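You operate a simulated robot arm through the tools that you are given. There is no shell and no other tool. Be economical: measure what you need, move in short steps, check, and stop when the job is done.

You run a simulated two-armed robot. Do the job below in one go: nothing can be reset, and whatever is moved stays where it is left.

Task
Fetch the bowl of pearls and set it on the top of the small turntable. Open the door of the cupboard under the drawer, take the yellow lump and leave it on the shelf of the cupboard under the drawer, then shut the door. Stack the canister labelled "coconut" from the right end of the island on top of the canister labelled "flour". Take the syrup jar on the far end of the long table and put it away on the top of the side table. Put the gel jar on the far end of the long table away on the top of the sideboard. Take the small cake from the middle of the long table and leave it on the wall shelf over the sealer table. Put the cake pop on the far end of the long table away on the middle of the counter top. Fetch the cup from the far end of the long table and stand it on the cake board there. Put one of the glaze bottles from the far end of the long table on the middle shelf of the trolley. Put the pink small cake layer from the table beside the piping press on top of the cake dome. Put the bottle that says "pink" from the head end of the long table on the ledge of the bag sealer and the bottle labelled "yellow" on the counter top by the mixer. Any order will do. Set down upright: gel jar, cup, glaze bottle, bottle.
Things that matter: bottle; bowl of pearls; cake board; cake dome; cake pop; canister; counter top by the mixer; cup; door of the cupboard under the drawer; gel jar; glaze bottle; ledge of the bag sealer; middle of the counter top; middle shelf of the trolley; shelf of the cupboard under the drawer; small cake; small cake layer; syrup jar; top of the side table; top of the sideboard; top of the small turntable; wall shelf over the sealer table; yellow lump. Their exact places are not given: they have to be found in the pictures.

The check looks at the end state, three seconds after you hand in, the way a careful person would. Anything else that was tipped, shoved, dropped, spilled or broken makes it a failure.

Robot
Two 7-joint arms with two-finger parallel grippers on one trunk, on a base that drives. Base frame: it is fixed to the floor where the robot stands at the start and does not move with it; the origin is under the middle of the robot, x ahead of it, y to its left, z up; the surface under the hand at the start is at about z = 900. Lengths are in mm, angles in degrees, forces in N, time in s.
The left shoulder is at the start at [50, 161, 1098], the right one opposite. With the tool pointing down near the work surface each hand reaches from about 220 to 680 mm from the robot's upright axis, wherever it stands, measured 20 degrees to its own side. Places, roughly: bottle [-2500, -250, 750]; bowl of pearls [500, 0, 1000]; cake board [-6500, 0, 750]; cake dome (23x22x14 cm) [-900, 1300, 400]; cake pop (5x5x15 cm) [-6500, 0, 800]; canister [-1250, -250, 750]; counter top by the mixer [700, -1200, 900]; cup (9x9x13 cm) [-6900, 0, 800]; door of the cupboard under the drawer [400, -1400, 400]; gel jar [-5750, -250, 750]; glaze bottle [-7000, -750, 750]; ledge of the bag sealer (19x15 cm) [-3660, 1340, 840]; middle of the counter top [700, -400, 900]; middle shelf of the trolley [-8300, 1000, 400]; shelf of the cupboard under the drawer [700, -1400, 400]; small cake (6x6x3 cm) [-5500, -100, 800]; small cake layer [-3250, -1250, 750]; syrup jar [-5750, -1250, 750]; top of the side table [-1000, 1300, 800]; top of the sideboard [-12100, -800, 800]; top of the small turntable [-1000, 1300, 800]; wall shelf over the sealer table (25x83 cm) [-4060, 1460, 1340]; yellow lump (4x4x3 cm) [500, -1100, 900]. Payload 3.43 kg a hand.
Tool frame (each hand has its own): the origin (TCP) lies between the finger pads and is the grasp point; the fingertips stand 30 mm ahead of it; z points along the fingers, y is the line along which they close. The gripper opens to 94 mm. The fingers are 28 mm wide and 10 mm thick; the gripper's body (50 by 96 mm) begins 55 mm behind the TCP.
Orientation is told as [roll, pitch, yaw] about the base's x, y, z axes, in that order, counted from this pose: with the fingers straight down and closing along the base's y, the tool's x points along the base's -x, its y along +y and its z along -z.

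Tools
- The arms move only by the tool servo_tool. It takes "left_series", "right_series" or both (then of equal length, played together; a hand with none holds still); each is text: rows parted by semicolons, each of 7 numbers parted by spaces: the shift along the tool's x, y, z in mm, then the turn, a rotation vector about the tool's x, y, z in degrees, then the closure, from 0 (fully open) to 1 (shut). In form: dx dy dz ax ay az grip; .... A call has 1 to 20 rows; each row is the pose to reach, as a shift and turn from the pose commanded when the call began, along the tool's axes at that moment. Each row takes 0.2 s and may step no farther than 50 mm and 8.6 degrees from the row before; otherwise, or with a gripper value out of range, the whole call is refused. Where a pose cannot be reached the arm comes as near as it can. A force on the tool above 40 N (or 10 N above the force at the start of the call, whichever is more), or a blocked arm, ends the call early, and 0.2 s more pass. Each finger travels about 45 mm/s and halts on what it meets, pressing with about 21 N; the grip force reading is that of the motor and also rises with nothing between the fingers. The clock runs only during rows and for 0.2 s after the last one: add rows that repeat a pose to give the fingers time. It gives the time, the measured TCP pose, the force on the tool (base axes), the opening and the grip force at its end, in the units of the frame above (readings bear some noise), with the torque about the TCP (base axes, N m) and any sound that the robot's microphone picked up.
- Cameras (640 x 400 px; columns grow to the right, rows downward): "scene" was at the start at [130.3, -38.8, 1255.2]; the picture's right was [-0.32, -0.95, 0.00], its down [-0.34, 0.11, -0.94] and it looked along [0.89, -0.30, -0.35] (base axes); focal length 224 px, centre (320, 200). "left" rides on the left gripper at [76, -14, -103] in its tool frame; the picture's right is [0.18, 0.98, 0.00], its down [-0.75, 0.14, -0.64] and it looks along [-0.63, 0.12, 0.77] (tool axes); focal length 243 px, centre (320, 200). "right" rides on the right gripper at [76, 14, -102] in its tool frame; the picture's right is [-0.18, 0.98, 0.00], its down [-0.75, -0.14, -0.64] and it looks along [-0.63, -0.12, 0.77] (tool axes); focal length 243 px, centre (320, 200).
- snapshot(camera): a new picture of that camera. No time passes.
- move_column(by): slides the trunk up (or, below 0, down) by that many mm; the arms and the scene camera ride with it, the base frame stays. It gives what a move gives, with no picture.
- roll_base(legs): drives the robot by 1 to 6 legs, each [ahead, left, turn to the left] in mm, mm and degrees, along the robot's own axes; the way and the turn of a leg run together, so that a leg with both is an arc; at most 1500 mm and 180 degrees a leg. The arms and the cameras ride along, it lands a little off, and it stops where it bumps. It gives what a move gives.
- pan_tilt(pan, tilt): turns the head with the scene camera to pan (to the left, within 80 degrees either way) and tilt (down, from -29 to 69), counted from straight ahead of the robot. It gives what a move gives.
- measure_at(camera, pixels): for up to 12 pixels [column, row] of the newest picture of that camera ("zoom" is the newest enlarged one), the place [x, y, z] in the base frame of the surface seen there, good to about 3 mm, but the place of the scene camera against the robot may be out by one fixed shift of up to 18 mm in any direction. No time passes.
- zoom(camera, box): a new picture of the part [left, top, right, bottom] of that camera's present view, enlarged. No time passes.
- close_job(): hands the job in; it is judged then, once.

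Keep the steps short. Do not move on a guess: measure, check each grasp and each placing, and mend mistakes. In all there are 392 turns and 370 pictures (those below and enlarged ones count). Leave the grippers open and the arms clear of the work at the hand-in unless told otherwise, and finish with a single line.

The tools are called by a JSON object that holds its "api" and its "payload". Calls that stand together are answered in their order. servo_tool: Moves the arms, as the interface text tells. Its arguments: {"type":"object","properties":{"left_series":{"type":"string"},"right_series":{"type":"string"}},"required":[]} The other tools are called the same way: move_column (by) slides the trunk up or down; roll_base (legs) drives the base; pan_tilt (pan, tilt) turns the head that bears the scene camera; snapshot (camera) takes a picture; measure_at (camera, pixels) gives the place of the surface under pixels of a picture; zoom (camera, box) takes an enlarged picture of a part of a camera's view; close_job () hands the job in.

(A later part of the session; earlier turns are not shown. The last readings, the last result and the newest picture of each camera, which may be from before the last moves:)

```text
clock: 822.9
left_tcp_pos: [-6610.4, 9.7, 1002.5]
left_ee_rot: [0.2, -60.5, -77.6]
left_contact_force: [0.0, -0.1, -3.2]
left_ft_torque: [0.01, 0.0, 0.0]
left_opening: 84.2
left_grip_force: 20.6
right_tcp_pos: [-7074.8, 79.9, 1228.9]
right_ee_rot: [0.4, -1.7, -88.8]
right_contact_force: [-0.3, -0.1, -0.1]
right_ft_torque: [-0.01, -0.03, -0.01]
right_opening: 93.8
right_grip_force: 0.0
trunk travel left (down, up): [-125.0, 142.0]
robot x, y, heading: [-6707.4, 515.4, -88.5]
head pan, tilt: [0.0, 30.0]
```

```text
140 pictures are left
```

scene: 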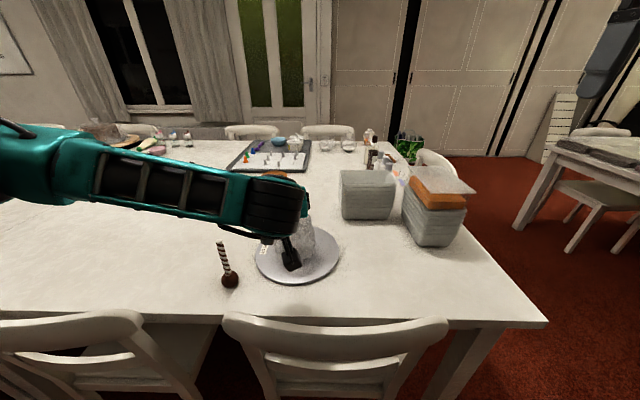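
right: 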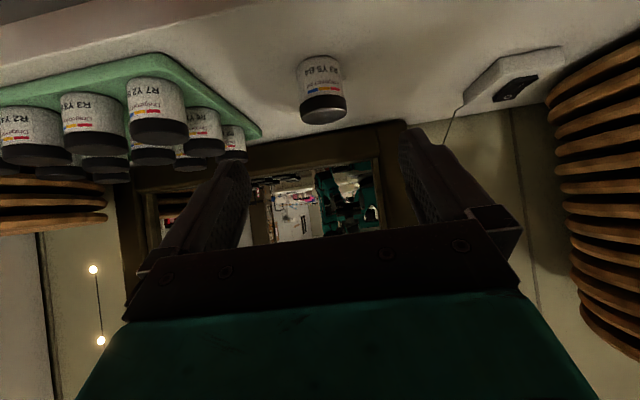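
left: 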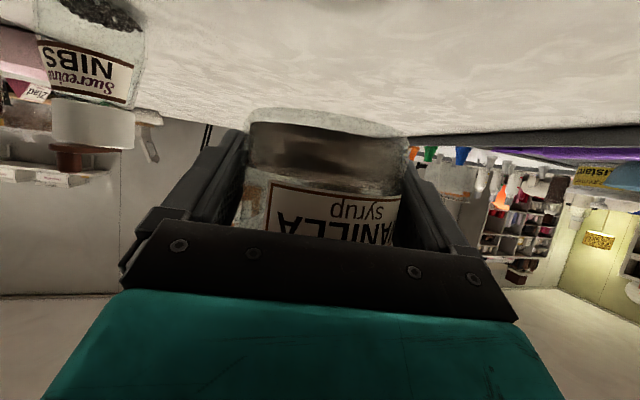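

The cake pop is at (228,265), ≈(-6466,0). I'll move left 390 so the right hand can take it.

{"api": "roll_base", "payload": {"legs": [[0, 390, -1.5]]}}

{"api": "servo_tool", "payload": {"right_series": "-20 10 30 0 1.7 0 0.5;-40 20 65 0 1.7 0 0.5;-60 30 100 0 1.7 0 0.5;-75 30 140 0 1.7 0 0.5;-75 30 175 0 1.7 0 0.5"}}

{"api": "snapshot", "payload": {"camera": "right"}}

```text
clock: 826.9
left_tcp_pos: [-6234.5, 9.2, 1002.2]
left_ee_rot: [0.3, -60.7, -79.1]
left_contact_force: [0.0, 0.3, -3.3]
left_ft_torque: [0.0, -0.01, -0.01]
left_opening: 84.2
left_grip_force: 21.5
right_tcp_pos: [-6697.5, 94.2, 1228.9]
right_ee_rot: [0.5, -1.7, -90.3]
right_contact_force: [0.0, -0.2, 0.5]
right_ft_torque: [-0.04, 0.02, 0.01]
right_opening: 94.1
right_grip_force: 0.0
trunk travel left (down, up): [-125.0, 142.0]
robot x, y, heading: [-6317.5, 519.6, -90.1]
head pan, tilt: [0.0, 30.0]
```

```text
clock: 828.1
left_tcp_pos: [-6234.0, 9.4, 1001.5]
left_ee_rot: [0.3, -60.6, -79.3]
left_contact_force: [-0.5, 0.3, -3.4]
left_ft_torque: [0.01, -0.02, -0.01]
left_opening: 84.0
left_grip_force: 20.8
right_tcp_pos: [-6666.5, 14.3, 1056.1]
right_ee_rot: [0.5, -0.1, -90.3]
right_contact_force: [0.7, 0.0, -0.5]
right_ft_torque: [-0.01, -0.01, 0.0]
right_opening: 47.0
right_grip_force: 0.1
trunk travel left (down, up): [-125.0, 142.0]
robot x, y, heading: [-6314.8, 518.9, -90.1]
head pan, tilt: [0.0, 30.0]
```

```text
139 pictures are left
```

right: 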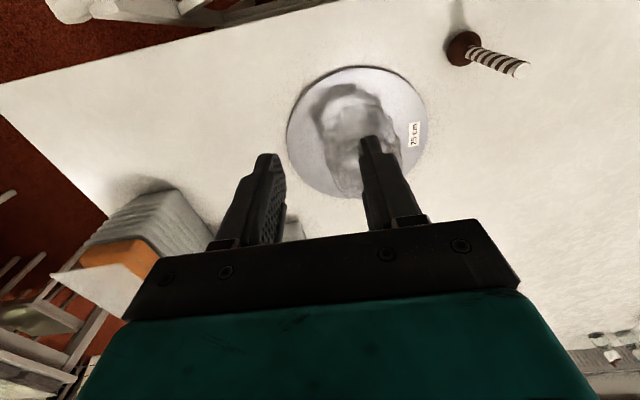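

{"api": "measure_at", "payload": {"camera": "right", "pixels": [[522, 70], [510, 65], [495, 59], [480, 54], [463, 48], [455, 40]]}}

```text
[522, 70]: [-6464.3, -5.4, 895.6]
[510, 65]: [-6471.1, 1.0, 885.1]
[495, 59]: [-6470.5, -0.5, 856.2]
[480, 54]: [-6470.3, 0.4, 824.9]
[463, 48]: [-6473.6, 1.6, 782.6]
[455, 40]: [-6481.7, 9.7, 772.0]
```

The stick is at (-6468,-2), its top at 895. I'll move over it, then down to TCP 852 and close on the stick.

{"api": "servo_tool", "payload": {"right_series": "-4 45 0 0 0 0 0.5;-8 90 0 0 0 0 0.5;-12 135 0 0 0 0 0.5;-16 180 0 0 0 0 0.5;-16 198 0 0 0 0 0.5"}}

{"api": "snapshot", "payload": {"camera": "right"}}

```text
clock: 829.3
left_tcp_pos: [-6234.7, 9.0, 1000.9]
left_ee_rot: [0.2, -60.6, -79.1]
left_contact_force: [0.4, 0.7, -3.3]
left_ft_torque: [0.02, 0.03, -0.03]
left_opening: 84.1
left_grip_force: 21.5
right_tcp_pos: [-6467.8, -1.7, 1058.7]
right_ee_rot: [0.5, -0.1, -90.3]
right_contact_force: [-0.1, -0.1, -0.1]
right_ft_torque: [0.01, 0.02, 0.04]
right_opening: 46.8
right_grip_force: 0.0
trunk travel left (down, up): [-125.0, 142.0]
robot x, y, heading: [-6318.8, 520.3, -90.2]
head pan, tilt: [0.0, 30.0]
```

```text
138 pictures are left
```

right: 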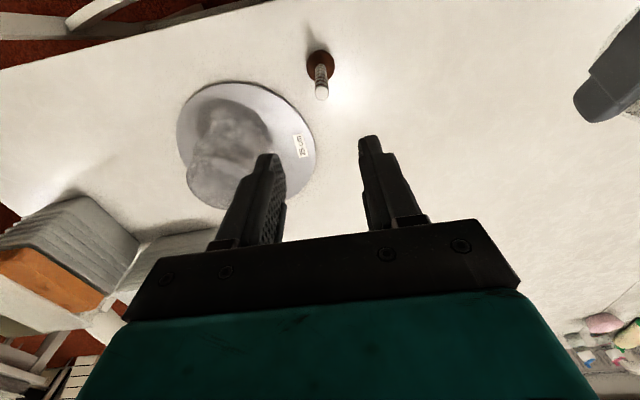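

{"api": "servo_tool", "payload": {"right_series": "0 0 45 0 0 0 0.5;0 0 90 0 0 0 0.5;0 0 135 0 0 0 0.5;0 0 175 0 0 0 0.5;0 0 206 0 0 0 0.5;0 0 206 0 0 0 0.8;0 0 206 0 0 0 1;0 0 206 0 0 0 1;0 0 206 0 0 0 1;0 0 180 0 0 0 1;0 0 140 0 0 0 1"}}

{"api": "snapshot", "payload": {"camera": "right"}}

{"api": "snapshot", "payload": {"camera": "scene"}}

```text
clock: 831.7
left_tcp_pos: [-6234.4, 8.7, 1001.5]
left_ee_rot: [0.3, -60.6, -79.1]
left_contact_force: [-0.2, -0.4, -2.6]
left_ft_torque: [0.06, 0.02, 0.02]
left_opening: 84.2
left_grip_force: 20.6
right_tcp_pos: [-6467.3, -2.5, 917.1]
right_ee_rot: [0.4, 0.0, -90.2]
right_contact_force: [0.9, 0.0, 0.5]
right_ft_torque: [0.0, -0.04, 0.02]
right_opening: 13.9
right_grip_force: 21.5
trunk travel left (down, up): [-125.0, 142.0]
robot x, y, heading: [-6317.5, 520.0, -90.4]
head pan, tilt: [0.0, 30.0]
```

```text
137 pictures are left
```

right: 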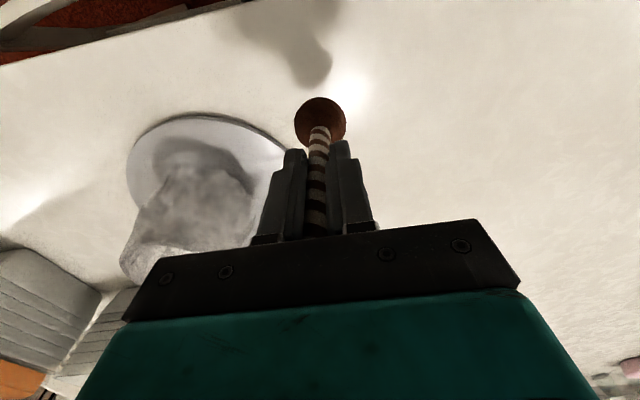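

```text
136 pictures are left
```

scene: 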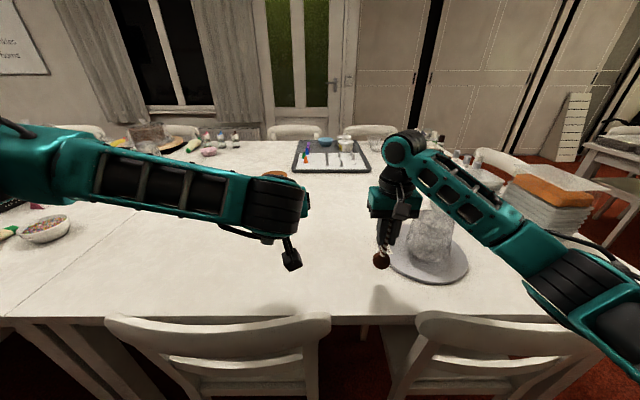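

The cake pop is held by its stick. I'll raise it, draw back, raise the trunk 100, and drive along the aisle to the side table.

{"api": "servo_tool", "payload": {"right_series": "0 0 -45 0 0 0 1;0 0 -90 0 0 0 1;0 0 -135 0 0 0 1;25 -20 -160 0 0 0 1;60 -45 -180 0 0 0 1;95 -70 -190 0 0 0 1"}}

{"api": "move_column", "payload": {"by": 100}}

{"api": "roll_base", "payload": {"legs": [[-50, 0, 0.3], [0, 1450, 0], [0, 1450, 0], [0, 1450, 0], [0, 0, 180], [0, -700, 0]]}}

{"api": "pan_tilt", "payload": {"pan": 0, "tilt": 35}}

{"api": "snapshot", "payload": {"camera": "scene"}}

```text
clock: 833.1
left_tcp_pos: [-6234.5, 10.1, 1001.5]
left_ee_rot: [0.2, -60.6, -79.2]
left_contact_force: [0.6, 0.5, -3.2]
left_ft_torque: [0.03, -0.04, 0.02]
left_opening: 84.1
left_grip_force: 21.6
right_tcp_pos: [-6538.0, 94.3, 1106.9]
right_ee_rot: [0.5, 0.0, -90.2]
right_contact_force: [-0.8, -0.4, -0.4]
right_ft_torque: [0.01, -0.01, 0.0]
right_opening: 13.7
right_grip_force: 21.0
trunk travel left (down, up): [-125.0, 142.0]
robot x, y, heading: [-6319.3, 515.8, -90.2]
head pan, tilt: [0.0, 30.0]
```

```text
clock: 834.5
left_tcp_pos: [-6233.6, 10.9, 1101.7]
left_ee_rot: [0.3, -60.6, -79.2]
left_contact_force: [-0.1, -0.5, -2.0]
left_ft_torque: [-0.01, -0.02, 0.01]
left_opening: 84.1
left_grip_force: 21.6
right_tcp_pos: [-6538.1, 92.4, 1206.8]
right_ee_rot: [0.4, 0.0, -90.2]
right_contact_force: [-0.1, 0.7, -0.2]
right_ft_torque: [0.0, -0.04, -0.02]
right_opening: 14.0
right_grip_force: 21.2
trunk travel left (down, up): [-225.0, 42.0]
robot x, y, heading: [-6317.5, 522.6, -90.3]
head pan, tilt: [0.0, 30.0]
```

```text
clock: 886.4
left_tcp_pos: [-1353.8, 1068.9, 1102.5]
left_ee_rot: [0.2, -60.6, 102.1]
left_contact_force: [-0.4, -0.1, -4.1]
left_ft_torque: [-0.02, 0.02, 0.02]
left_opening: 83.8
left_grip_force: 21.4
right_tcp_pos: [-1050.0, 993.1, 1206.9]
right_ee_rot: [0.5, -0.1, 91.1]
right_contact_force: [0.1, 0.3, -0.7]
right_ft_torque: [0.03, 0.01, 0.03]
right_opening: 13.4
right_grip_force: 21.3
trunk travel left (down, up): [-225.0, 42.0]
robot x, y, heading: [-1261.6, 559.9, 91.0]
head pan, tilt: [0.0, 30.0]
```

```text
clock: 887.1
left_tcp_pos: [-1355.0, 1068.7, 1100.7]
left_ee_rot: [0.2, -60.6, 102.2]
left_contact_force: [0.1, 0.4, -3.0]
left_ft_torque: [-0.05, 0.01, -0.01]
left_opening: 84.1
left_grip_force: 20.9
right_tcp_pos: [-1049.3, 992.5, 1207.2]
right_ee_rot: [0.3, 0.0, 91.1]
right_contact_force: [0.2, 0.3, -0.5]
right_ft_torque: [0.02, -0.01, 0.01]
right_opening: 13.9
right_grip_force: 21.1
trunk travel left (down, up): [-225.0, 42.0]
robot x, y, heading: [-1261.5, 558.5, 91.2]
head pan, tilt: [0.0, 35.0]
```

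```text
135 pictures are left
```

scene: 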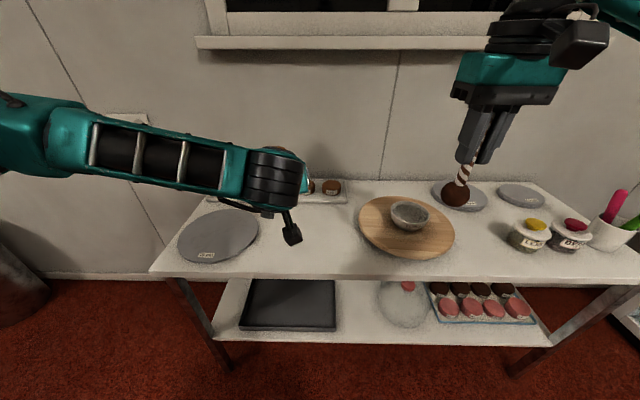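

There's free space between the grey disc and the turntable, near (-1310,1190). I'll measure the table there and position.

{"api": "measure_at", "payload": {"camera": "scene", "pixels": [[310, 250], [325, 240], [290, 265], [258, 230], [360, 230], [335, 225], [310, 270]]}}

{"api": "roll_base", "payload": {"legs": [[60, -45, -1]]}}

{"api": "move_column", "payload": {"by": -100}}

{"api": "snapshot", "payload": {"camera": "left"}}

```text
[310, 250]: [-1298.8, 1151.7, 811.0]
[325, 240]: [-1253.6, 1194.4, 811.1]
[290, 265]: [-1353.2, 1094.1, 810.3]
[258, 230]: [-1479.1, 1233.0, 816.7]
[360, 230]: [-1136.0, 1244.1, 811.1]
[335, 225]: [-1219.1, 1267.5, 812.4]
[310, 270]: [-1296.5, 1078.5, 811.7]
```

```text
clock: 888.1
left_tcp_pos: [-1302.1, 1131.9, 1100.8]
left_ee_rot: [0.3, -60.6, 101.1]
left_contact_force: [-0.1, -0.7, -2.5]
left_ft_torque: [-0.02, 0.02, 0.02]
left_opening: 84.1
left_grip_force: 20.8
right_tcp_pos: [-998.6, 1048.6, 1206.7]
right_ee_rot: [0.5, -0.1, 90.1]
right_contact_force: [-0.3, 0.3, -1.1]
right_ft_torque: [-0.02, -0.01, -0.02]
right_opening: 13.6
right_grip_force: 20.9
trunk travel left (down, up): [-225.0, 42.0]
robot x, y, heading: [-1213.5, 619.2, 90.4]
head pan, tilt: [0.0, 35.0]
```

```text
clock: 889.5
left_tcp_pos: [-1302.5, 1130.0, 1001.1]
left_ee_rot: [0.2, -60.6, 101.3]
left_contact_force: [0.5, -1.0, -2.9]
left_ft_torque: [-0.03, 0.02, -0.01]
left_opening: 84.3
left_grip_force: 21.4
right_tcp_pos: [-999.2, 1048.7, 1107.7]
right_ee_rot: [0.4, 0.0, 90.1]
right_contact_force: [0.0, -0.1, 1.0]
right_ft_torque: [0.03, 0.01, 0.01]
right_opening: 13.6
right_grip_force: 21.3
trunk travel left (down, up): [-125.0, 142.0]
robot x, y, heading: [-1219.9, 615.6, 90.3]
head pan, tilt: [0.0, 35.0]
```

```text
134 pictures are left
```

left: 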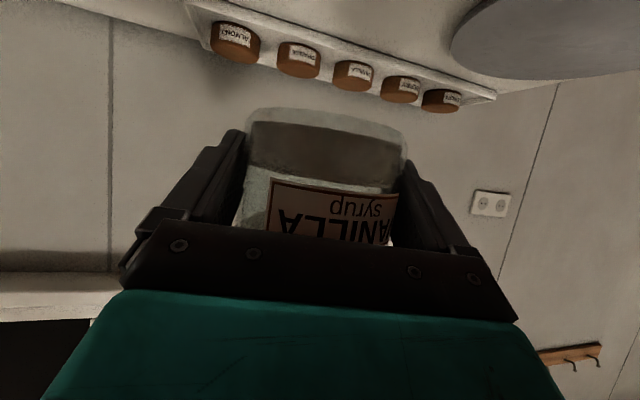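

{"api": "servo_tool", "payload": {"left_series": "-22 0 39.2 0 0 0 0.35;14 0 59 0 0 0 0.35;50 0 79 0 0 0 0.35;85 0 99 0 0 0 0.35;110 0 113 0 0 0 0.35;118 0 117.5 0 0 0 0.35;118 0 117.5 0 0 0 0.35"}}

{"api": "snapshot", "payload": {"camera": "left"}}

{"api": "zoom", "payload": {"camera": "scene", "box": [200, 180, 420, 340]}}

```text
clock: 891.1
left_tcp_pos: [-1311.2, 1173.2, 841.2]
left_ee_rot: [0.2, -60.6, 101.1]
left_contact_force: [0.0, -0.3, -4.3]
left_ft_torque: [0.02, -0.01, -0.01]
left_opening: 84.0
left_grip_force: 20.9
right_tcp_pos: [-998.7, 1049.0, 1107.2]
right_ee_rot: [0.5, 0.0, 90.1]
right_contact_force: [1.1, 0.1, -0.2]
right_ft_torque: [-0.01, 0.0, 0.01]
right_opening: 13.8
right_grip_force: 20.9
trunk travel left (down, up): [-125.0, 142.0]
robot x, y, heading: [-1216.1, 615.7, 90.3]
head pan, tilt: [0.0, 35.0]
```

```text
133 pictures are left
```

left: 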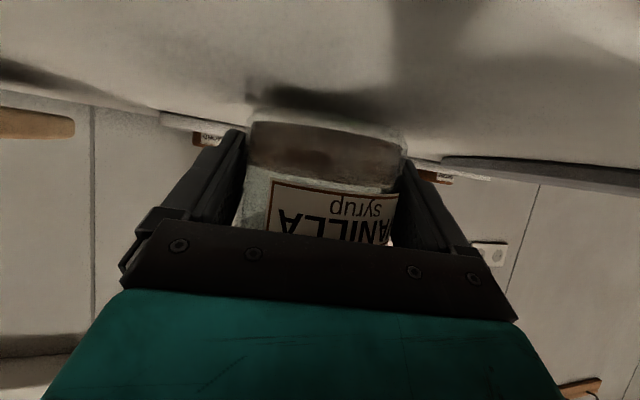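

```text
2.50 times, centred on (310, 260) of scene
```

zoom: 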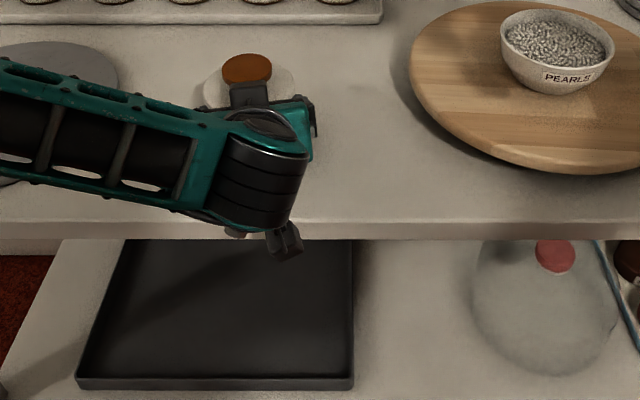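

Now I'll lower about 7 mm in small steps to contact (expected TCP ≈833).

{"api": "servo_tool", "payload": {"left_series": "3.5 0 2 0 0 0 0.35;5.2 0 2.9 0 0 0 0.35;6.1 0 3.4 0 0 0 0.35;7 0 3.9 0 0 0 0.35;7.8 0 4.4 0 0 0 0.35;7.8 0 4.4 0 0 0 0.35"}}

```text
clock: 892.5
left_tcp_pos: [-1313.3, 1174.8, 833.6]
left_ee_rot: [0.1, -60.7, 101.2]
left_contact_force: [-1.1, -0.9, 2.9]
left_ft_torque: [0.08, -0.17, -0.05]
left_opening: 84.1
left_grip_force: 21.2
right_tcp_pos: [-997.5, 1049.7, 1108.0]
right_ee_rot: [0.4, -0.1, 90.0]
right_contact_force: [-0.1, -0.4, -0.9]
right_ft_torque: [0.06, -0.01, -0.02]
right_opening: 13.9
right_grip_force: 21.0
trunk travel left (down, up): [-125.0, 142.0]
robot x, y, heading: [-1214.5, 623.3, 90.1]
head pan, tilt: [0.0, 35.0]
```

Contact. I'll open and back straight out.

{"api": "servo_tool", "payload": {"left_series": "0 0 0 0 0 0 0.25;0 0 0 0 0 0 0.1;0 0 0 0 0 0 0;0 0 0 0 0 0 0;5 0 -9 0 0 0 0;15 0 -27 0 0 0 0;32 0 -57 0 0 0 0;52 0 -92 0 0 0 0;30 0 -125 0 0 0 0;-5 0 -155 0 0 0 0"}}

{"api": "snapshot", "payload": {"camera": "left"}}

{"api": "snapshot", "payload": {"camera": "scene"}}

```text
clock: 894.7
left_tcp_pos: [-1286.3, 1044.5, 912.5]
left_ee_rot: [0.3, -60.6, 101.1]
left_contact_force: [0.8, 0.6, 0.3]
left_ft_torque: [0.0, 0.03, 0.04]
left_opening: 94.2
left_grip_force: 0.0
right_tcp_pos: [-999.3, 1048.3, 1108.1]
right_ee_rot: [0.4, -0.2, 90.2]
right_contact_force: [-0.5, 0.2, -0.7]
right_ft_torque: [-0.03, -0.01, 0.01]
right_opening: 13.7
right_grip_force: 20.6
trunk travel left (down, up): [-125.0, 142.0]
robot x, y, heading: [-1218.9, 621.0, 90.2]
head pan, tilt: [0.0, 35.0]
```

```text
131 pictures are left
```

left: 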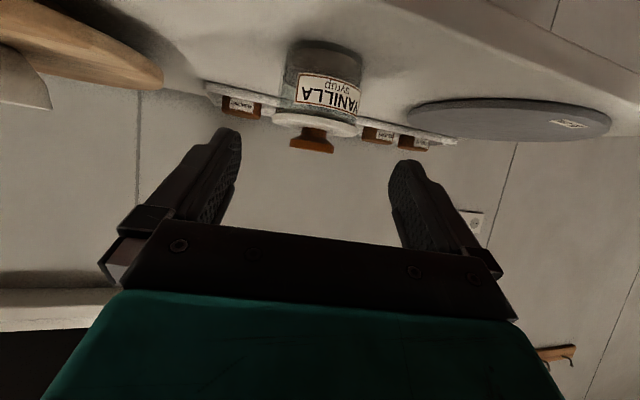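

```text
130 pictures are left
```

scene: 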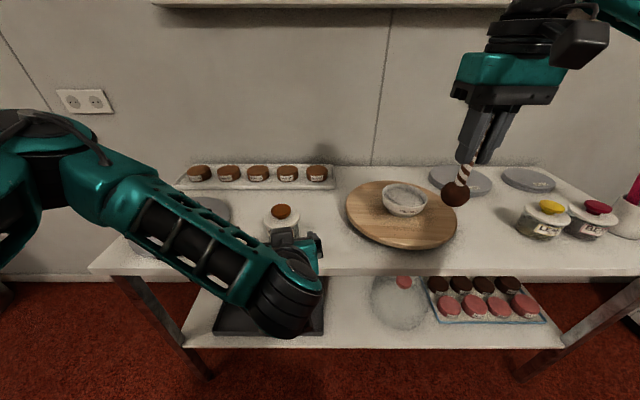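

The syrup jar stands on the side table with its lid on. Next is the yellow bottle with the left hand. I'll return the hand to normal and drive to the head end.

{"api": "servo_tool", "payload": {"left_series": "-23 5 -13 0.6 6.6 1 0;-46 11 -26 1.2 13.3 2 0;-70 17 -39 1.7 20 3 0;-93 22 -52 2.3 26.6 4 0;-116 28 -65 2.9 33.3 5 0;-139 33 -78 3.5 39.9 6.1 0;-163 39 -91 4 46.6 7.1 0;-186 44 -104 4.6 53.2 8.1 0;-209 50 -117 5.2 59.9 9.1 0"}}

{"api": "roll_base", "payload": {"legs": [[-110, 0, 0], [0, 0, 90], [700, 0, 0], [0, 555, 0]]}}

{"api": "pan_tilt", "payload": {"pan": 0, "tilt": 35}}

{"api": "snapshot", "payload": {"camera": "scene"}}

```text
clock: 896.7
left_tcp_pos: [-1334.0, 1033.2, 1153.0]
left_ee_rot: [0.4, -0.4, 91.3]
left_contact_force: [0.8, -0.4, 0.4]
left_ft_torque: [0.0, 0.01, 0.0]
left_opening: 93.8
left_grip_force: 0.0
right_tcp_pos: [-997.8, 1048.7, 1106.8]
right_ee_rot: [0.3, 0.0, 90.1]
right_contact_force: [-0.3, -1.0, -1.5]
right_ft_torque: [0.0, 0.02, -0.01]
right_opening: 13.8
right_grip_force: 20.7
trunk travel left (down, up): [-125.0, 142.0]
robot x, y, heading: [-1218.7, 617.5, 90.0]
head pan, tilt: [0.0, 35.0]
```

```text
clock: 910.1
left_tcp_pos: [-2333.2, -170.3, 1151.3]
left_ee_rot: [0.3, -0.5, -178.4]
left_contact_force: [0.5, -0.4, -0.4]
left_ft_torque: [0.0, 0.01, -0.05]
left_opening: 94.1
left_grip_force: 0.0
right_tcp_pos: [-2348.3, 165.5, 1107.5]
right_ee_rot: [0.5, 0.1, -179.7]
right_contact_force: [0.1, 0.5, -0.7]
right_ft_torque: [0.02, 0.0, -0.01]
right_opening: 13.7
right_grip_force: 20.5
trunk travel left (down, up): [-125.0, 142.0]
robot x, y, heading: [-1916.8, -53.4, -179.8]
head pan, tilt: [0.0, 35.0]
```

```text
clock: 910.7
left_tcp_pos: [-2333.8, -170.7, 1152.8]
left_ee_rot: [0.4, -0.5, -178.3]
left_contact_force: [0.3, 0.2, -0.4]
left_ft_torque: [-0.01, 0.04, 0.0]
left_opening: 94.0
left_grip_force: 0.0
right_tcp_pos: [-2348.0, 165.8, 1106.9]
right_ee_rot: [0.4, -0.1, -179.7]
right_contact_force: [-0.2, 0.7, 0.1]
right_ft_torque: [0.02, 0.01, -0.02]
right_opening: 13.8
right_grip_force: 20.9
trunk travel left (down, up): [-125.0, 142.0]
robot x, y, heading: [-1917.5, -50.6, -179.7]
head pan, tilt: [0.0, 35.0]
```

```text
129 pictures are left
```

scene: 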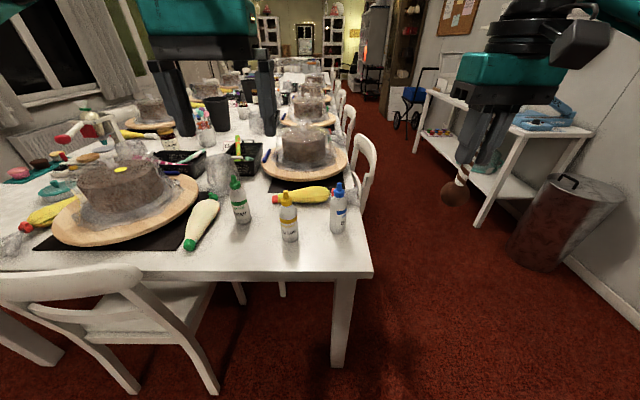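

I'll pitch the left hand 50° and bring it in front of the yellow bottle.

{"api": "servo_tool", "payload": {"left_series": "-8 -3 36 0 -6.2 0 0.2;-16 -6 72 0 -12.4 0 0.2;-24 -8 108 0 -18.6 0 0.2;-32 -11 144 0 -24.8 0 0.2;-40 -14 180 0 -31 0 0.2;-48 -17 216 0 -37.2 0 0.2;-54 -20 252 0 -43.4 0 0.2;-60 -22 285 0 -49.6 0 0.2;-60 -22 285 0 -49.6 0 0.2"}}

{"api": "snapshot", "payload": {"camera": "left"}}

```text
clock: 912.7
left_tcp_pos: [-2394.6, -151.0, 868.0]
left_ee_rot: [0.4, -50.1, -178.7]
left_contact_force: [0.1, 0.4, 0.2]
left_ft_torque: [0.0, 0.03, 0.01]
left_opening: 75.2
left_grip_force: 0.0
right_tcp_pos: [-2347.6, 166.7, 1106.3]
right_ee_rot: [0.5, 0.1, -179.6]
right_contact_force: [-1.0, -0.4, 0.2]
right_ft_torque: [-0.03, -0.01, -0.01]
right_opening: 14.1
right_grip_force: 21.1
trunk travel left (down, up): [-125.0, 142.0]
robot x, y, heading: [-1919.4, -50.9, -179.7]
head pan, tilt: [0.0, 35.0]
```

```text
128 pictures are left
```

left: 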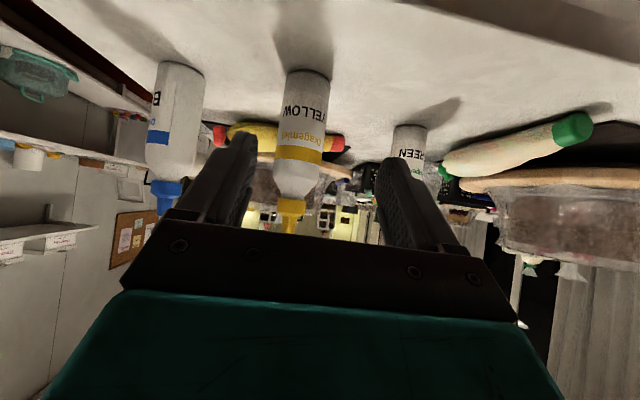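

{"api": "measure_at", "payload": {"camera": "left", "pixels": [[305, 110], [285, 110], [328, 110], [300, 150], [278, 165], [322, 165], [310, 75], [290, 215]]}}

```text
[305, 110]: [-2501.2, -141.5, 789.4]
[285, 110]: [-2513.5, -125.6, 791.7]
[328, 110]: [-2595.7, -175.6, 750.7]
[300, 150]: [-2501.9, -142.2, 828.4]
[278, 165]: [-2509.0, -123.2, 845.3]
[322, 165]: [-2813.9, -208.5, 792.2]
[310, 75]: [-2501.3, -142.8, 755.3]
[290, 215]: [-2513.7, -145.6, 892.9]
```

The yellow bottle's axis is (-2526,-146). Down first, then straight in, and I'll close.

{"api": "servo_tool", "payload": {"left_series": "24 -3 20 0 0 0 0.2;48.3 -5 40.4 0 0 0 0.2;28 -5 65 0 0 0 0.2;7 -5 90 0 0 0 0.2;-14 -5 115 0 0 0 0.2;-34.4 -5 139.3 0 0 0 0.2;-34.4 -5 139.3 0 0 0 0.4;-34.4 -5 139.3 0 0 0 0.6;-34.4 -5 139.3 0 0 0 0.7;-34.4 -5 139.3 0 0 0 0.7"}}

{"api": "snapshot", "payload": {"camera": "left"}}

```text
clock: 914.9
left_tcp_pos: [-2525.6, -150.3, 803.0]
left_ee_rot: [0.4, -50.2, -178.7]
left_contact_force: [-1.2, 0.1, 0.7]
left_ft_torque: [-0.03, 0.0, 0.0]
left_opening: 51.3
left_grip_force: 21.3
right_tcp_pos: [-2348.3, 165.5, 1106.9]
right_ee_rot: [0.4, 0.0, -179.6]
right_contact_force: [-1.4, 0.3, 0.0]
right_ft_torque: [-0.01, 0.02, 0.01]
right_opening: 13.8
right_grip_force: 20.7
trunk travel left (down, up): [-125.0, 142.0]
robot x, y, heading: [-1917.2, -53.7, -179.6]
head pan, tilt: [0.0, 35.0]
```

```text
127 pictures are left
```

left: 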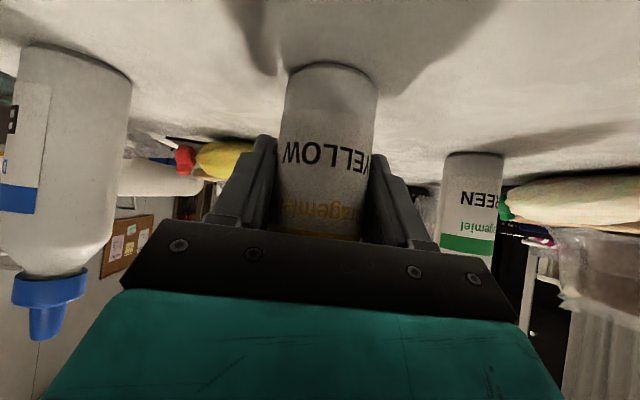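

Gripped. I'll lift, draw back, and drive around the island to the counter.

{"api": "servo_tool", "payload": {"left_series": "-30 0 -25 0 0 0 0.7;-64 0 -54 0 0 0 0.7;-98 0 -82 0 0 0 0.7;-132 0 -110 0 0 0 0.7;-166 0 -139 0 0 0 0.7;-170 0 -180 0 0 0 0.7;-145 0 -215 0 0 0 0.7;-120 0 -245 0 0 0 0.7"}}

{"api": "roll_base", "payload": {"legs": [[0, -420, 0], [0, 0, 180], [1450, 0, 0], [130, 0, 0], [0, -800, 0]]}}

{"api": "pan_tilt", "payload": {"pan": -20, "tilt": 30}}

{"api": "snapshot", "payload": {"camera": "scene"}}

```text
clock: 916.7
left_tcp_pos: [-2413.7, -144.3, 1055.2]
left_ee_rot: [0.4, -50.0, -178.7]
left_contact_force: [0.6, -0.8, -2.3]
left_ft_torque: [0.02, 0.02, 0.02]
left_opening: 51.4
left_grip_force: 21.3
right_tcp_pos: [-2349.0, 165.2, 1107.8]
right_ee_rot: [0.4, 0.0, -179.8]
right_contact_force: [-0.8, 0.3, -0.4]
right_ft_torque: [0.0, -0.03, -0.01]
right_opening: 13.6
right_grip_force: 20.6
trunk travel left (down, up): [-125.0, 142.0]
robot x, y, heading: [-1917.5, -51.1, -179.6]
head pan, tilt: [0.0, 35.0]
```

```text
clock: 943.0
left_tcp_pos: [165.7, -292.8, 1054.3]
left_ee_rot: [0.5, -50.1, 2.1]
left_contact_force: [-0.1, -0.5, -1.5]
left_ft_torque: [-0.02, -0.01, -0.04]
left_opening: 51.3
left_grip_force: 21.4
right_tcp_pos: [105.0, -604.4, 1108.2]
right_ee_rot: [0.4, 0.0, 1.1]
right_contact_force: [0.0, 0.9, 0.4]
right_ft_torque: [-0.02, 0.0, 0.04]
right_opening: 13.9
right_grip_force: 21.4
trunk travel left (down, up): [-125.0, 142.0]
robot x, y, heading: [-328.2, -391.5, 1.4]
head pan, tilt: [0.0, 35.0]
```

```text
clock: 943.8
left_tcp_pos: [165.6, -293.5, 1054.1]
left_ee_rot: [0.4, -50.1, 2.0]
left_contact_force: [-1.0, 0.1, -1.6]
left_ft_torque: [0.01, 0.02, 0.02]
left_opening: 51.2
left_grip_force: 20.7
right_tcp_pos: [104.3, -604.1, 1106.9]
right_ee_rot: [0.3, 0.0, 1.1]
right_contact_force: [-1.0, 0.5, -0.3]
right_ft_torque: [-0.02, 0.0, 0.03]
right_opening: 13.7
right_grip_force: 21.1
trunk travel left (down, up): [-125.0, 142.0]
robot x, y, heading: [-327.8, -393.2, 1.2]
head pan, tilt: [-20.0, 30.0]
```

```text
126 pictures are left
```

scene: 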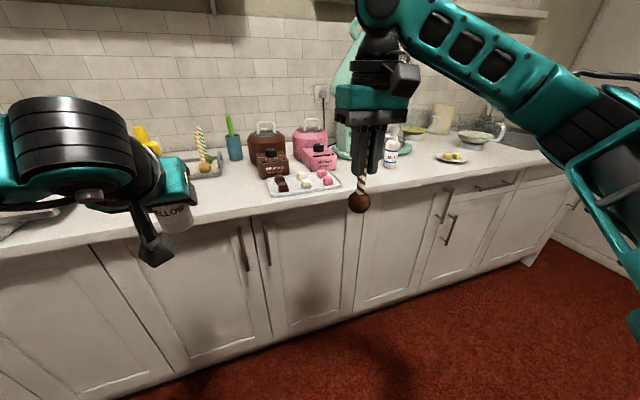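

For the cake pop, I'll look for a free spot on the middle of the counter. I'll measure around (235,185).

{"api": "measure_at", "payload": {"camera": "scene", "pixels": [[235, 190], [240, 180], [225, 205], [215, 180], [250, 200], [235, 155], [265, 175], [200, 165], [270, 195], [195, 185], [245, 170]]}}

{"api": "zoom", "payload": {"camera": "scene", "box": [150, 100, 350, 220]}}

```text
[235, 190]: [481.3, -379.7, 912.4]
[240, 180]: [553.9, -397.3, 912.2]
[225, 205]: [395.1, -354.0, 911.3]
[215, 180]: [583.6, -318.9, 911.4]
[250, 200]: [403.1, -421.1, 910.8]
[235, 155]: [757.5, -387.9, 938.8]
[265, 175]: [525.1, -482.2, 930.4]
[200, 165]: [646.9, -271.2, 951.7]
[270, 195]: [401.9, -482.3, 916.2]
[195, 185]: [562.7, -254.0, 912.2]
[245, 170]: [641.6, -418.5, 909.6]
```

```text
3.20 times, centred on (250, 160) of scene
```

zoom: 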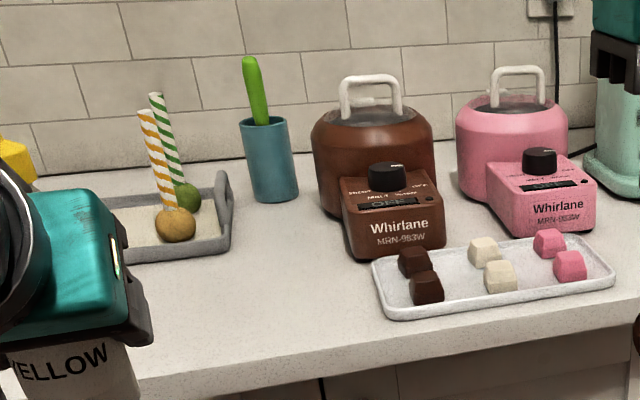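

There's a free spot at about (510,-355), between the tray and the brown melter. I'll raise the trunk 100 for clearance and drive up.

{"api": "move_column", "payload": {"by": 100}}

{"api": "roll_base", "payload": {"legs": [[0, 205, -1.3], [290, 0, 0]]}}

{"api": "snapshot", "payload": {"camera": "right"}}

{"api": "snapshot", "payload": {"camera": "scene"}}

```text
clock: 945.2
left_tcp_pos: [167.5, -291.4, 1154.0]
left_ee_rot: [0.4, -50.0, 2.1]
left_contact_force: [-0.3, -0.4, -1.4]
left_ft_torque: [0.02, 0.01, -0.01]
left_opening: 51.4
left_grip_force: 21.2
right_tcp_pos: [105.0, -602.9, 1206.2]
right_ee_rot: [0.4, 0.1, 1.1]
right_contact_force: [0.2, -0.1, 0.5]
right_ft_torque: [0.01, -0.01, -0.01]
right_opening: 13.7
right_grip_force: 21.2
trunk travel left (down, up): [-225.0, 42.0]
robot x, y, heading: [-327.2, -392.2, 1.2]
head pan, tilt: [-20.0, 30.0]
```

```text
clock: 949.2
left_tcp_pos: [454.6, -100.7, 1153.6]
left_ee_rot: [0.4, -50.1, 0.8]
left_contact_force: [0.4, -0.3, -1.9]
left_ft_torque: [-0.02, 0.01, -0.02]
left_opening: 51.3
left_grip_force: 21.1
right_tcp_pos: [387.1, -408.6, 1207.6]
right_ee_rot: [0.4, 0.0, -0.2]
right_contact_force: [0.7, 0.2, -0.5]
right_ft_torque: [0.02, 0.03, 0.02]
right_opening: 13.9
right_grip_force: 21.0
trunk travel left (down, up): [-225.0, 42.0]
robot x, y, heading: [-42.7, -191.1, -0.0]
head pan, tilt: [-20.0, 30.0]
```

```text
124 pictures are left
```

right: 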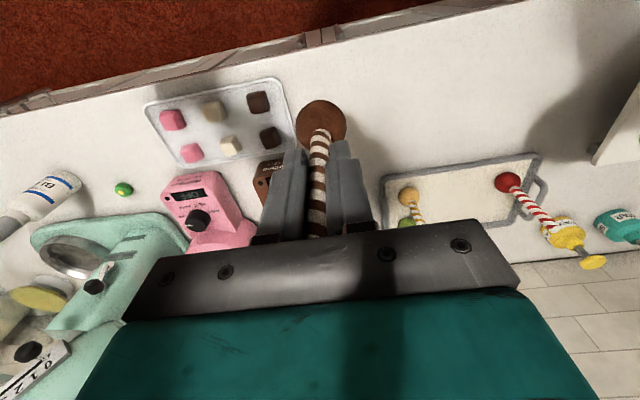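

```text
123 pictures are left
```

scene: 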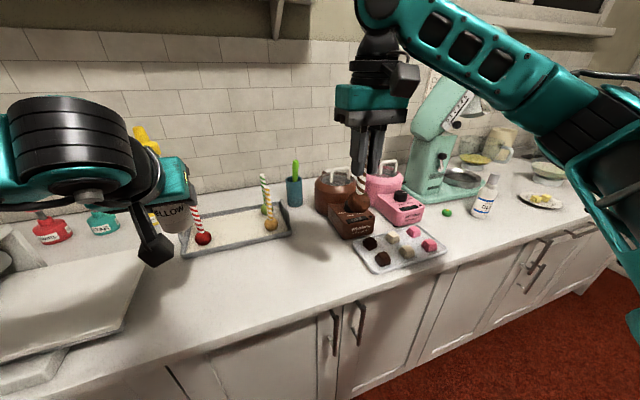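

{"api": "measure_at", "payload": {"camera": "right", "pixels": [[384, 190], [383, 220], [300, 165], [292, 130], [360, 160], [362, 190], [405, 190], [530, 155]]}}

```text
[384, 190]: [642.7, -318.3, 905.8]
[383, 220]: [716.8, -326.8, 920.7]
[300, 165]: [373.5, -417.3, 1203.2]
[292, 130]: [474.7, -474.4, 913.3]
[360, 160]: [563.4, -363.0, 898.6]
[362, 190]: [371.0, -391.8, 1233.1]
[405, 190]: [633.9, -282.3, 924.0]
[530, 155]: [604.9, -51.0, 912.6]
```

I'll place it at about (490,-375): forward 103, left 33, then down to z 1008.

{"api": "servo_tool", "payload": {"right_series": "-40 12 0 0 0 0 1;-80 24 0 0 0 0 1;-103 33 10 0 0 0 1;-103 33 55 0 0 0 1;-103 33 100 0 0 0 1;-103 33 145 0 0 0 1;-103 33 180 0 0 0 1;-103 33 199 0 0 0 1;-103 33 199 0 0 0 1"}}

{"api": "snapshot", "payload": {"camera": "right"}}

```text
clock: 951.2
left_tcp_pos: [453.9, -99.8, 1154.1]
left_ee_rot: [0.4, -50.1, 0.8]
left_contact_force: [0.0, -0.9, -2.0]
left_ft_torque: [0.02, 0.02, 0.0]
left_opening: 51.5
left_grip_force: 21.3
right_tcp_pos: [489.0, -374.9, 1007.5]
right_ee_rot: [0.4, 0.0, -0.1]
right_contact_force: [0.0, 0.7, -0.8]
right_ft_torque: [-0.01, 0.02, 0.02]
right_opening: 13.8
right_grip_force: 21.0
trunk travel left (down, up): [-225.0, 42.0]
robot x, y, heading: [-42.5, -187.6, -0.5]
head pan, tilt: [-20.0, 30.0]
```

```text
122 pictures are left
```

right: 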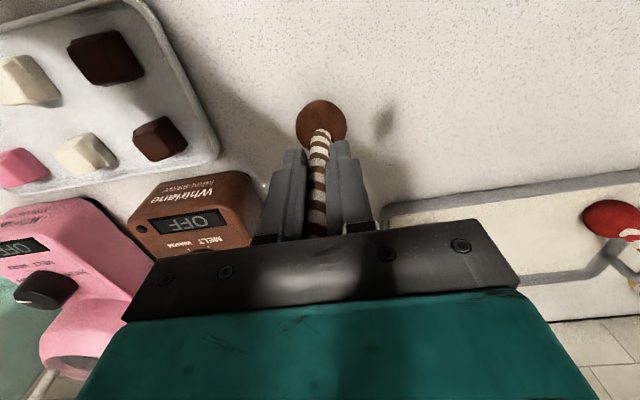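

Clear all round. I'll lower in 1 mm steps to contact.

{"api": "servo_tool", "payload": {"right_series": "0 0 2 0 0 0 1;0 0 4 0 0 0 1;0 0 5 0 0 0 1;0 0 6 0 0 0 1;0 0 7 0 0 0 1;0 0 7 0 0 0 1"}}

```text
clock: 952.6
left_tcp_pos: [453.3, -99.1, 1155.0]
left_ee_rot: [0.4, -50.2, 0.7]
left_contact_force: [0.0, 0.0, -0.6]
left_ft_torque: [0.04, 0.01, 0.01]
left_opening: 51.2
left_grip_force: 20.4
right_tcp_pos: [488.2, -374.1, 1004.1]
right_ee_rot: [0.5, -0.3, -0.1]
right_contact_force: [0.1, -1.8, 11.7]
right_ft_torque: [-0.14, 0.01, 0.01]
right_opening: 14.1
right_grip_force: 21.0
trunk travel left (down, up): [-225.0, 42.0]
robot x, y, heading: [-44.5, -189.7, -0.4]
head pan, tilt: [-20.0, 30.0]
```

Contact. I'll ease up 2 mm, open gently, and rise.

{"api": "servo_tool", "payload": {"right_series": "0 0 -2 0 0 0 1;0 0 -2 0 0 0 0.9;0 0 -2 0 0 0 0.8;0 0 -2 0 0 0 0.6;0 0 -2 0 0 0 0.4;0 0 -2 0 0 0 0.4;0 0 -30 0 0 0 0.4;0 0 -75 0 0 0 0.4;0 0 -120 0 0 0 0.4;0 0 -165 0 0 0 0.4"}}

{"api": "snapshot", "payload": {"camera": "right"}}

{"api": "snapshot", "payload": {"camera": "scene"}}

```text
clock: 954.8
left_tcp_pos: [453.5, -98.2, 1154.4]
left_ee_rot: [0.4, -50.1, 0.8]
left_contact_force: [0.9, -0.6, -1.2]
left_ft_torque: [0.02, 0.0, -0.04]
left_opening: 51.0
left_grip_force: 21.5
right_tcp_pos: [488.0, -376.5, 1167.7]
right_ee_rot: [0.4, 0.1, -0.2]
right_contact_force: [-0.3, 0.3, -0.2]
right_ft_torque: [0.03, -0.05, -0.03]
right_opening: 56.4
right_grip_force: 0.1
trunk travel left (down, up): [-225.0, 42.0]
robot x, y, heading: [-41.9, -192.2, -0.4]
head pan, tilt: [-20.0, 30.0]
```

```text
121 pictures are left
```

right: 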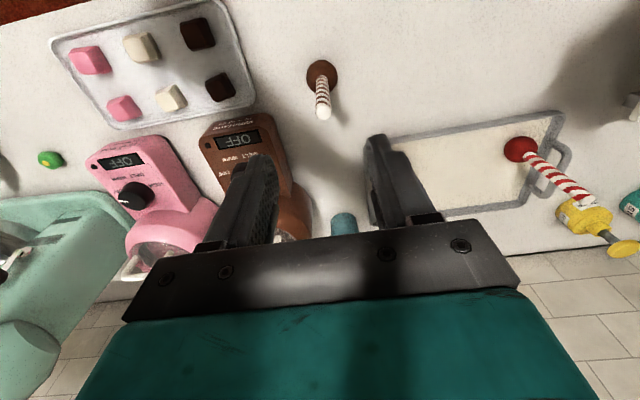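

```text
120 pictures are left
```

scene: 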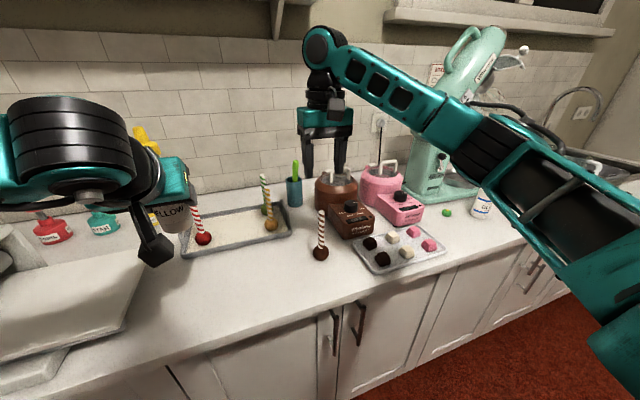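

The cake pop stands on the counter. I'll retract the right hand, back off, and shift along to the mixer for the yellow bottle.

{"api": "servo_tool", "payload": {"right_series": "35 -20 -10 0 0 0 0.2;70 -40 -20 0 0 0 0;105 -65 -30 0 0 0 0;130 -100 -40 0 0 0 0;140 -140 -45 0 0 0 0"}}

{"api": "roll_base", "payload": {"legs": [[-250, 0, 0.4], [0, -960, 0], [130, 0, 0]]}}

{"api": "pan_tilt", "payload": {"pan": 5, "tilt": 35}}

{"api": "snapshot", "payload": {"camera": "scene"}}

```text
clock: 956.0
left_tcp_pos: [452.6, -100.2, 1153.8]
left_ee_rot: [0.5, -50.1, 0.7]
left_contact_force: [0.0, -0.5, -1.6]
left_ft_torque: [0.0, -0.01, -0.02]
left_opening: 50.9
left_grip_force: 21.2
right_tcp_pos: [347.8, -518.4, 1209.3]
right_ee_rot: [0.4, 0.0, -0.1]
right_contact_force: [-0.5, -0.4, 0.8]
right_ft_torque: [0.02, 0.03, 0.01]
right_opening: 94.0
right_grip_force: 0.1
trunk travel left (down, up): [-225.0, 42.0]
robot x, y, heading: [-42.8, -189.5, -0.2]
head pan, tilt: [-20.0, 30.0]
```

```text
clock: 967.0
left_tcp_pos: [337.3, -1053.2, 1154.0]
left_ee_rot: [0.4, -50.1, 0.8]
left_contact_force: [0.5, -0.2, -1.0]
left_ft_torque: [0.04, 0.0, -0.01]
left_opening: 51.2
left_grip_force: 20.6
right_tcp_pos: [232.7, -1471.9, 1210.5]
right_ee_rot: [0.4, 0.0, -0.1]
right_contact_force: [0.3, 0.6, -0.2]
right_ft_torque: [0.0, 0.06, -0.05]
right_opening: 94.1
right_grip_force: 0.1
trunk travel left (down, up): [-225.0, 42.0]
robot x, y, heading: [-160.0, -1143.7, 0.2]
head pan, tilt: [-20.0, 30.0]
```

```text
clock: 967.9
left_tcp_pos: [336.2, -1054.4, 1154.3]
left_ee_rot: [0.4, -50.1, 0.9]
left_contact_force: [-0.7, 0.0, -1.7]
left_ft_torque: [0.0, 0.0, -0.03]
left_opening: 51.3
left_grip_force: 21.5
right_tcp_pos: [230.9, -1471.7, 1210.6]
right_ee_rot: [0.4, -0.1, -0.1]
right_contact_force: [0.8, -0.2, -0.4]
right_ft_torque: [-0.02, -0.03, -0.01]
right_opening: 93.8
right_grip_force: 0.1
trunk travel left (down, up): [-225.0, 42.0]
robot x, y, heading: [-155.3, -1142.9, -0.2]
head pan, tilt: [5.0, 35.0]
```

```text
119 pictures are left
```

scene: 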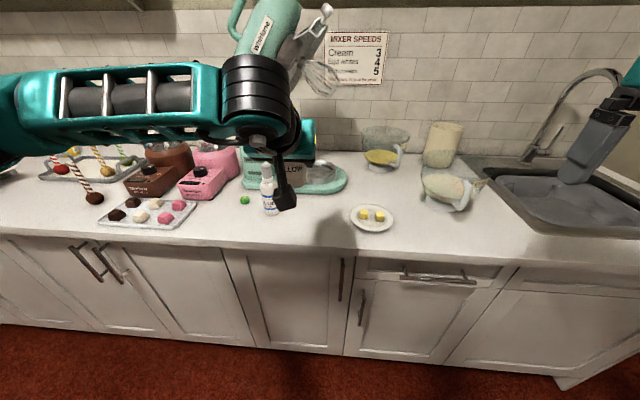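

{"api": "measure_at", "payload": {"camera": "scene", "pixels": [[310, 208], [320, 195], [335, 200], [300, 220], [350, 215], [345, 180], [280, 215], [330, 215]]}}

{"api": "zoom", "payload": {"camera": "scene", "box": [220, 130, 420, 250]}}

```text
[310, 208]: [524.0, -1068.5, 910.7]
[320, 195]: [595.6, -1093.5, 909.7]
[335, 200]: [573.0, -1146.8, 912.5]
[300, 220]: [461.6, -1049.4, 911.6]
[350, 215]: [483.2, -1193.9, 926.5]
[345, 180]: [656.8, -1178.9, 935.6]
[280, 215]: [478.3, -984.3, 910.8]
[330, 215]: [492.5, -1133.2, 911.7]
```

```text
3.20 times, centred on (320, 190) of scene
```

zoom: 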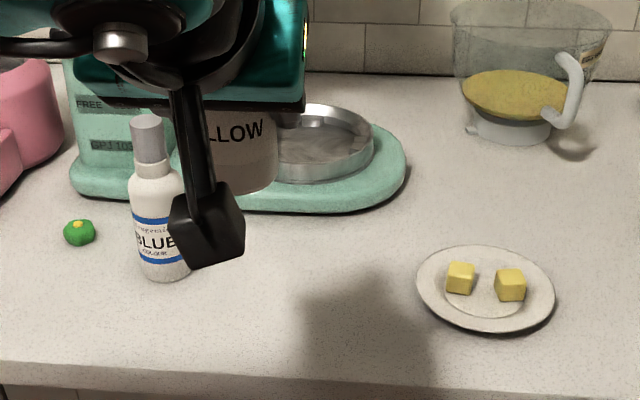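

I'll place it at about (495,-1070). I'll drive a bit, lower the trunk 100, then move forward and down.

{"api": "roll_base", "payload": {"legs": [[72, -14, 0]]}}

{"api": "move_column", "payload": {"by": -100}}

{"api": "servo_tool", "payload": {"left_series": "-27 0 33 0 0 0 0.7;-55 0 66 0 0 0 0.7;-31 0 86 0 0 0 0.7;-7 0 106 0 0 0 0.7;11 0 121 0 0 0 0.7;17 0 126 0 0 0 0.7;17 0 126 0 0 0 0.7"}}

{"api": "snapshot", "payload": {"camera": "left"}}

{"api": "snapshot", "payload": {"camera": "scene"}}

```text
clock: 968.9
left_tcp_pos: [409.9, -1068.8, 1154.3]
left_ee_rot: [0.4, -50.1, 0.8]
left_contact_force: [0.0, -0.5, -1.1]
left_ft_torque: [0.0, 0.02, 0.01]
left_opening: 51.2
left_grip_force: 20.6
right_tcp_pos: [305.7, -1485.7, 1209.3]
right_ee_rot: [0.4, -0.1, -0.1]
right_contact_force: [-0.2, -0.3, -0.1]
right_ft_torque: [-0.04, -0.01, -0.01]
right_opening: 94.0
right_grip_force: 0.1
trunk travel left (down, up): [-225.0, 42.0]
robot x, y, heading: [-90.8, -1155.7, -0.0]
head pan, tilt: [5.0, 35.0]
```

```text
clock: 970.2
left_tcp_pos: [408.3, -1067.6, 1055.3]
left_ee_rot: [0.4, -50.1, 0.9]
left_contact_force: [0.1, 0.3, -0.9]
left_ft_torque: [0.0, -0.01, 0.02]
left_opening: 51.2
left_grip_force: 21.1
right_tcp_pos: [303.3, -1487.3, 1110.2]
right_ee_rot: [0.3, -0.1, 0.0]
right_contact_force: [0.6, 0.4, -0.2]
right_ft_torque: [-0.01, -0.02, -0.02]
right_opening: 94.2
right_grip_force: 0.0
trunk travel left (down, up): [-125.0, 142.0]
robot x, y, heading: [-86.0, -1157.7, -0.1]
head pan, tilt: [5.0, 35.0]
```

```text
clock: 971.9
left_tcp_pos: [495.8, -1066.7, 959.4]
left_ee_rot: [0.4, -50.1, 0.9]
left_contact_force: [0.2, 0.0, -1.8]
left_ft_torque: [0.0, 0.04, 0.0]
left_opening: 51.1
left_grip_force: 21.7
right_tcp_pos: [302.7, -1486.4, 1110.2]
right_ee_rot: [0.3, 0.0, -0.1]
right_contact_force: [0.6, 0.2, -1.0]
right_ft_torque: [-0.06, 0.01, -0.01]
right_opening: 94.2
right_grip_force: 0.1
trunk travel left (down, up): [-125.0, 142.0]
robot x, y, heading: [-86.4, -1158.1, -0.2]
head pan, tilt: [5.0, 35.0]
```

```text
117 pictures are left
```

left: 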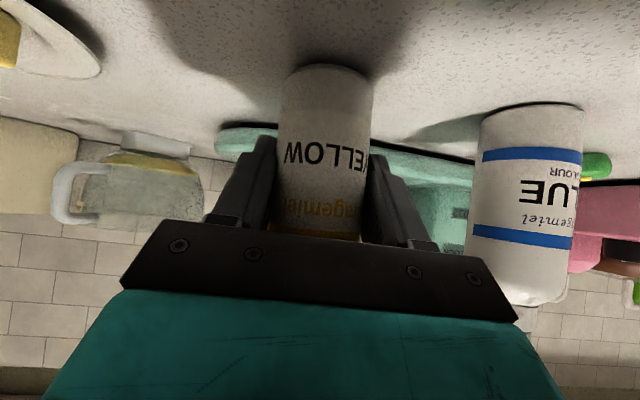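

```text
116 pictures are left
```

scene: 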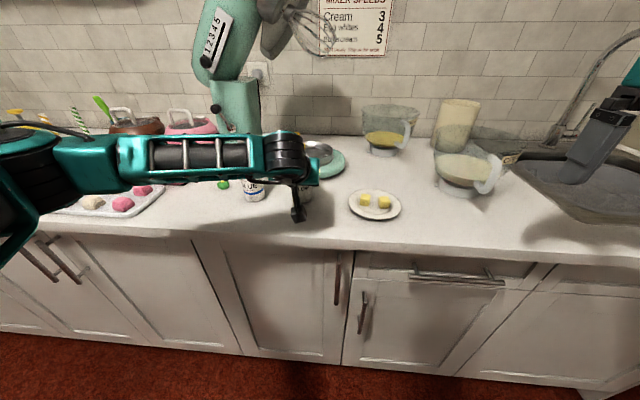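

I'll lower to contact.

{"api": "servo_tool", "payload": {"left_series": "2.3 0 1.9 0 0 0 0.7;3.8 0 3.2 0 0 0 0.7;4.6 0 3.8 0 0 0 0.7;5.4 0 4.5 0 0 0 0.7;6.1 0 5.1 0 0 0 0.7;6.9 0 5.8 0 0 0 0.7;6.9 0 5.8 0 0 0 0.7"}}

```text
clock: 973.5
left_tcp_pos: [493.5, -1067.5, 953.7]
left_ee_rot: [0.2, -50.4, 0.8]
left_contact_force: [0.6, -3.4, 14.1]
left_ft_torque: [0.12, 0.0, 0.06]
left_opening: 51.3
left_grip_force: 20.8
right_tcp_pos: [303.6, -1486.7, 1109.9]
right_ee_rot: [0.5, -0.2, -0.1]
right_contact_force: [0.6, -0.7, -0.2]
right_ft_torque: [-0.03, -0.02, -0.03]
right_opening: 93.9
right_grip_force: 0.0
trunk travel left (down, up): [-125.0, 142.0]
robot x, y, heading: [-85.8, -1156.1, -0.0]
head pan, tilt: [5.0, 35.0]
```

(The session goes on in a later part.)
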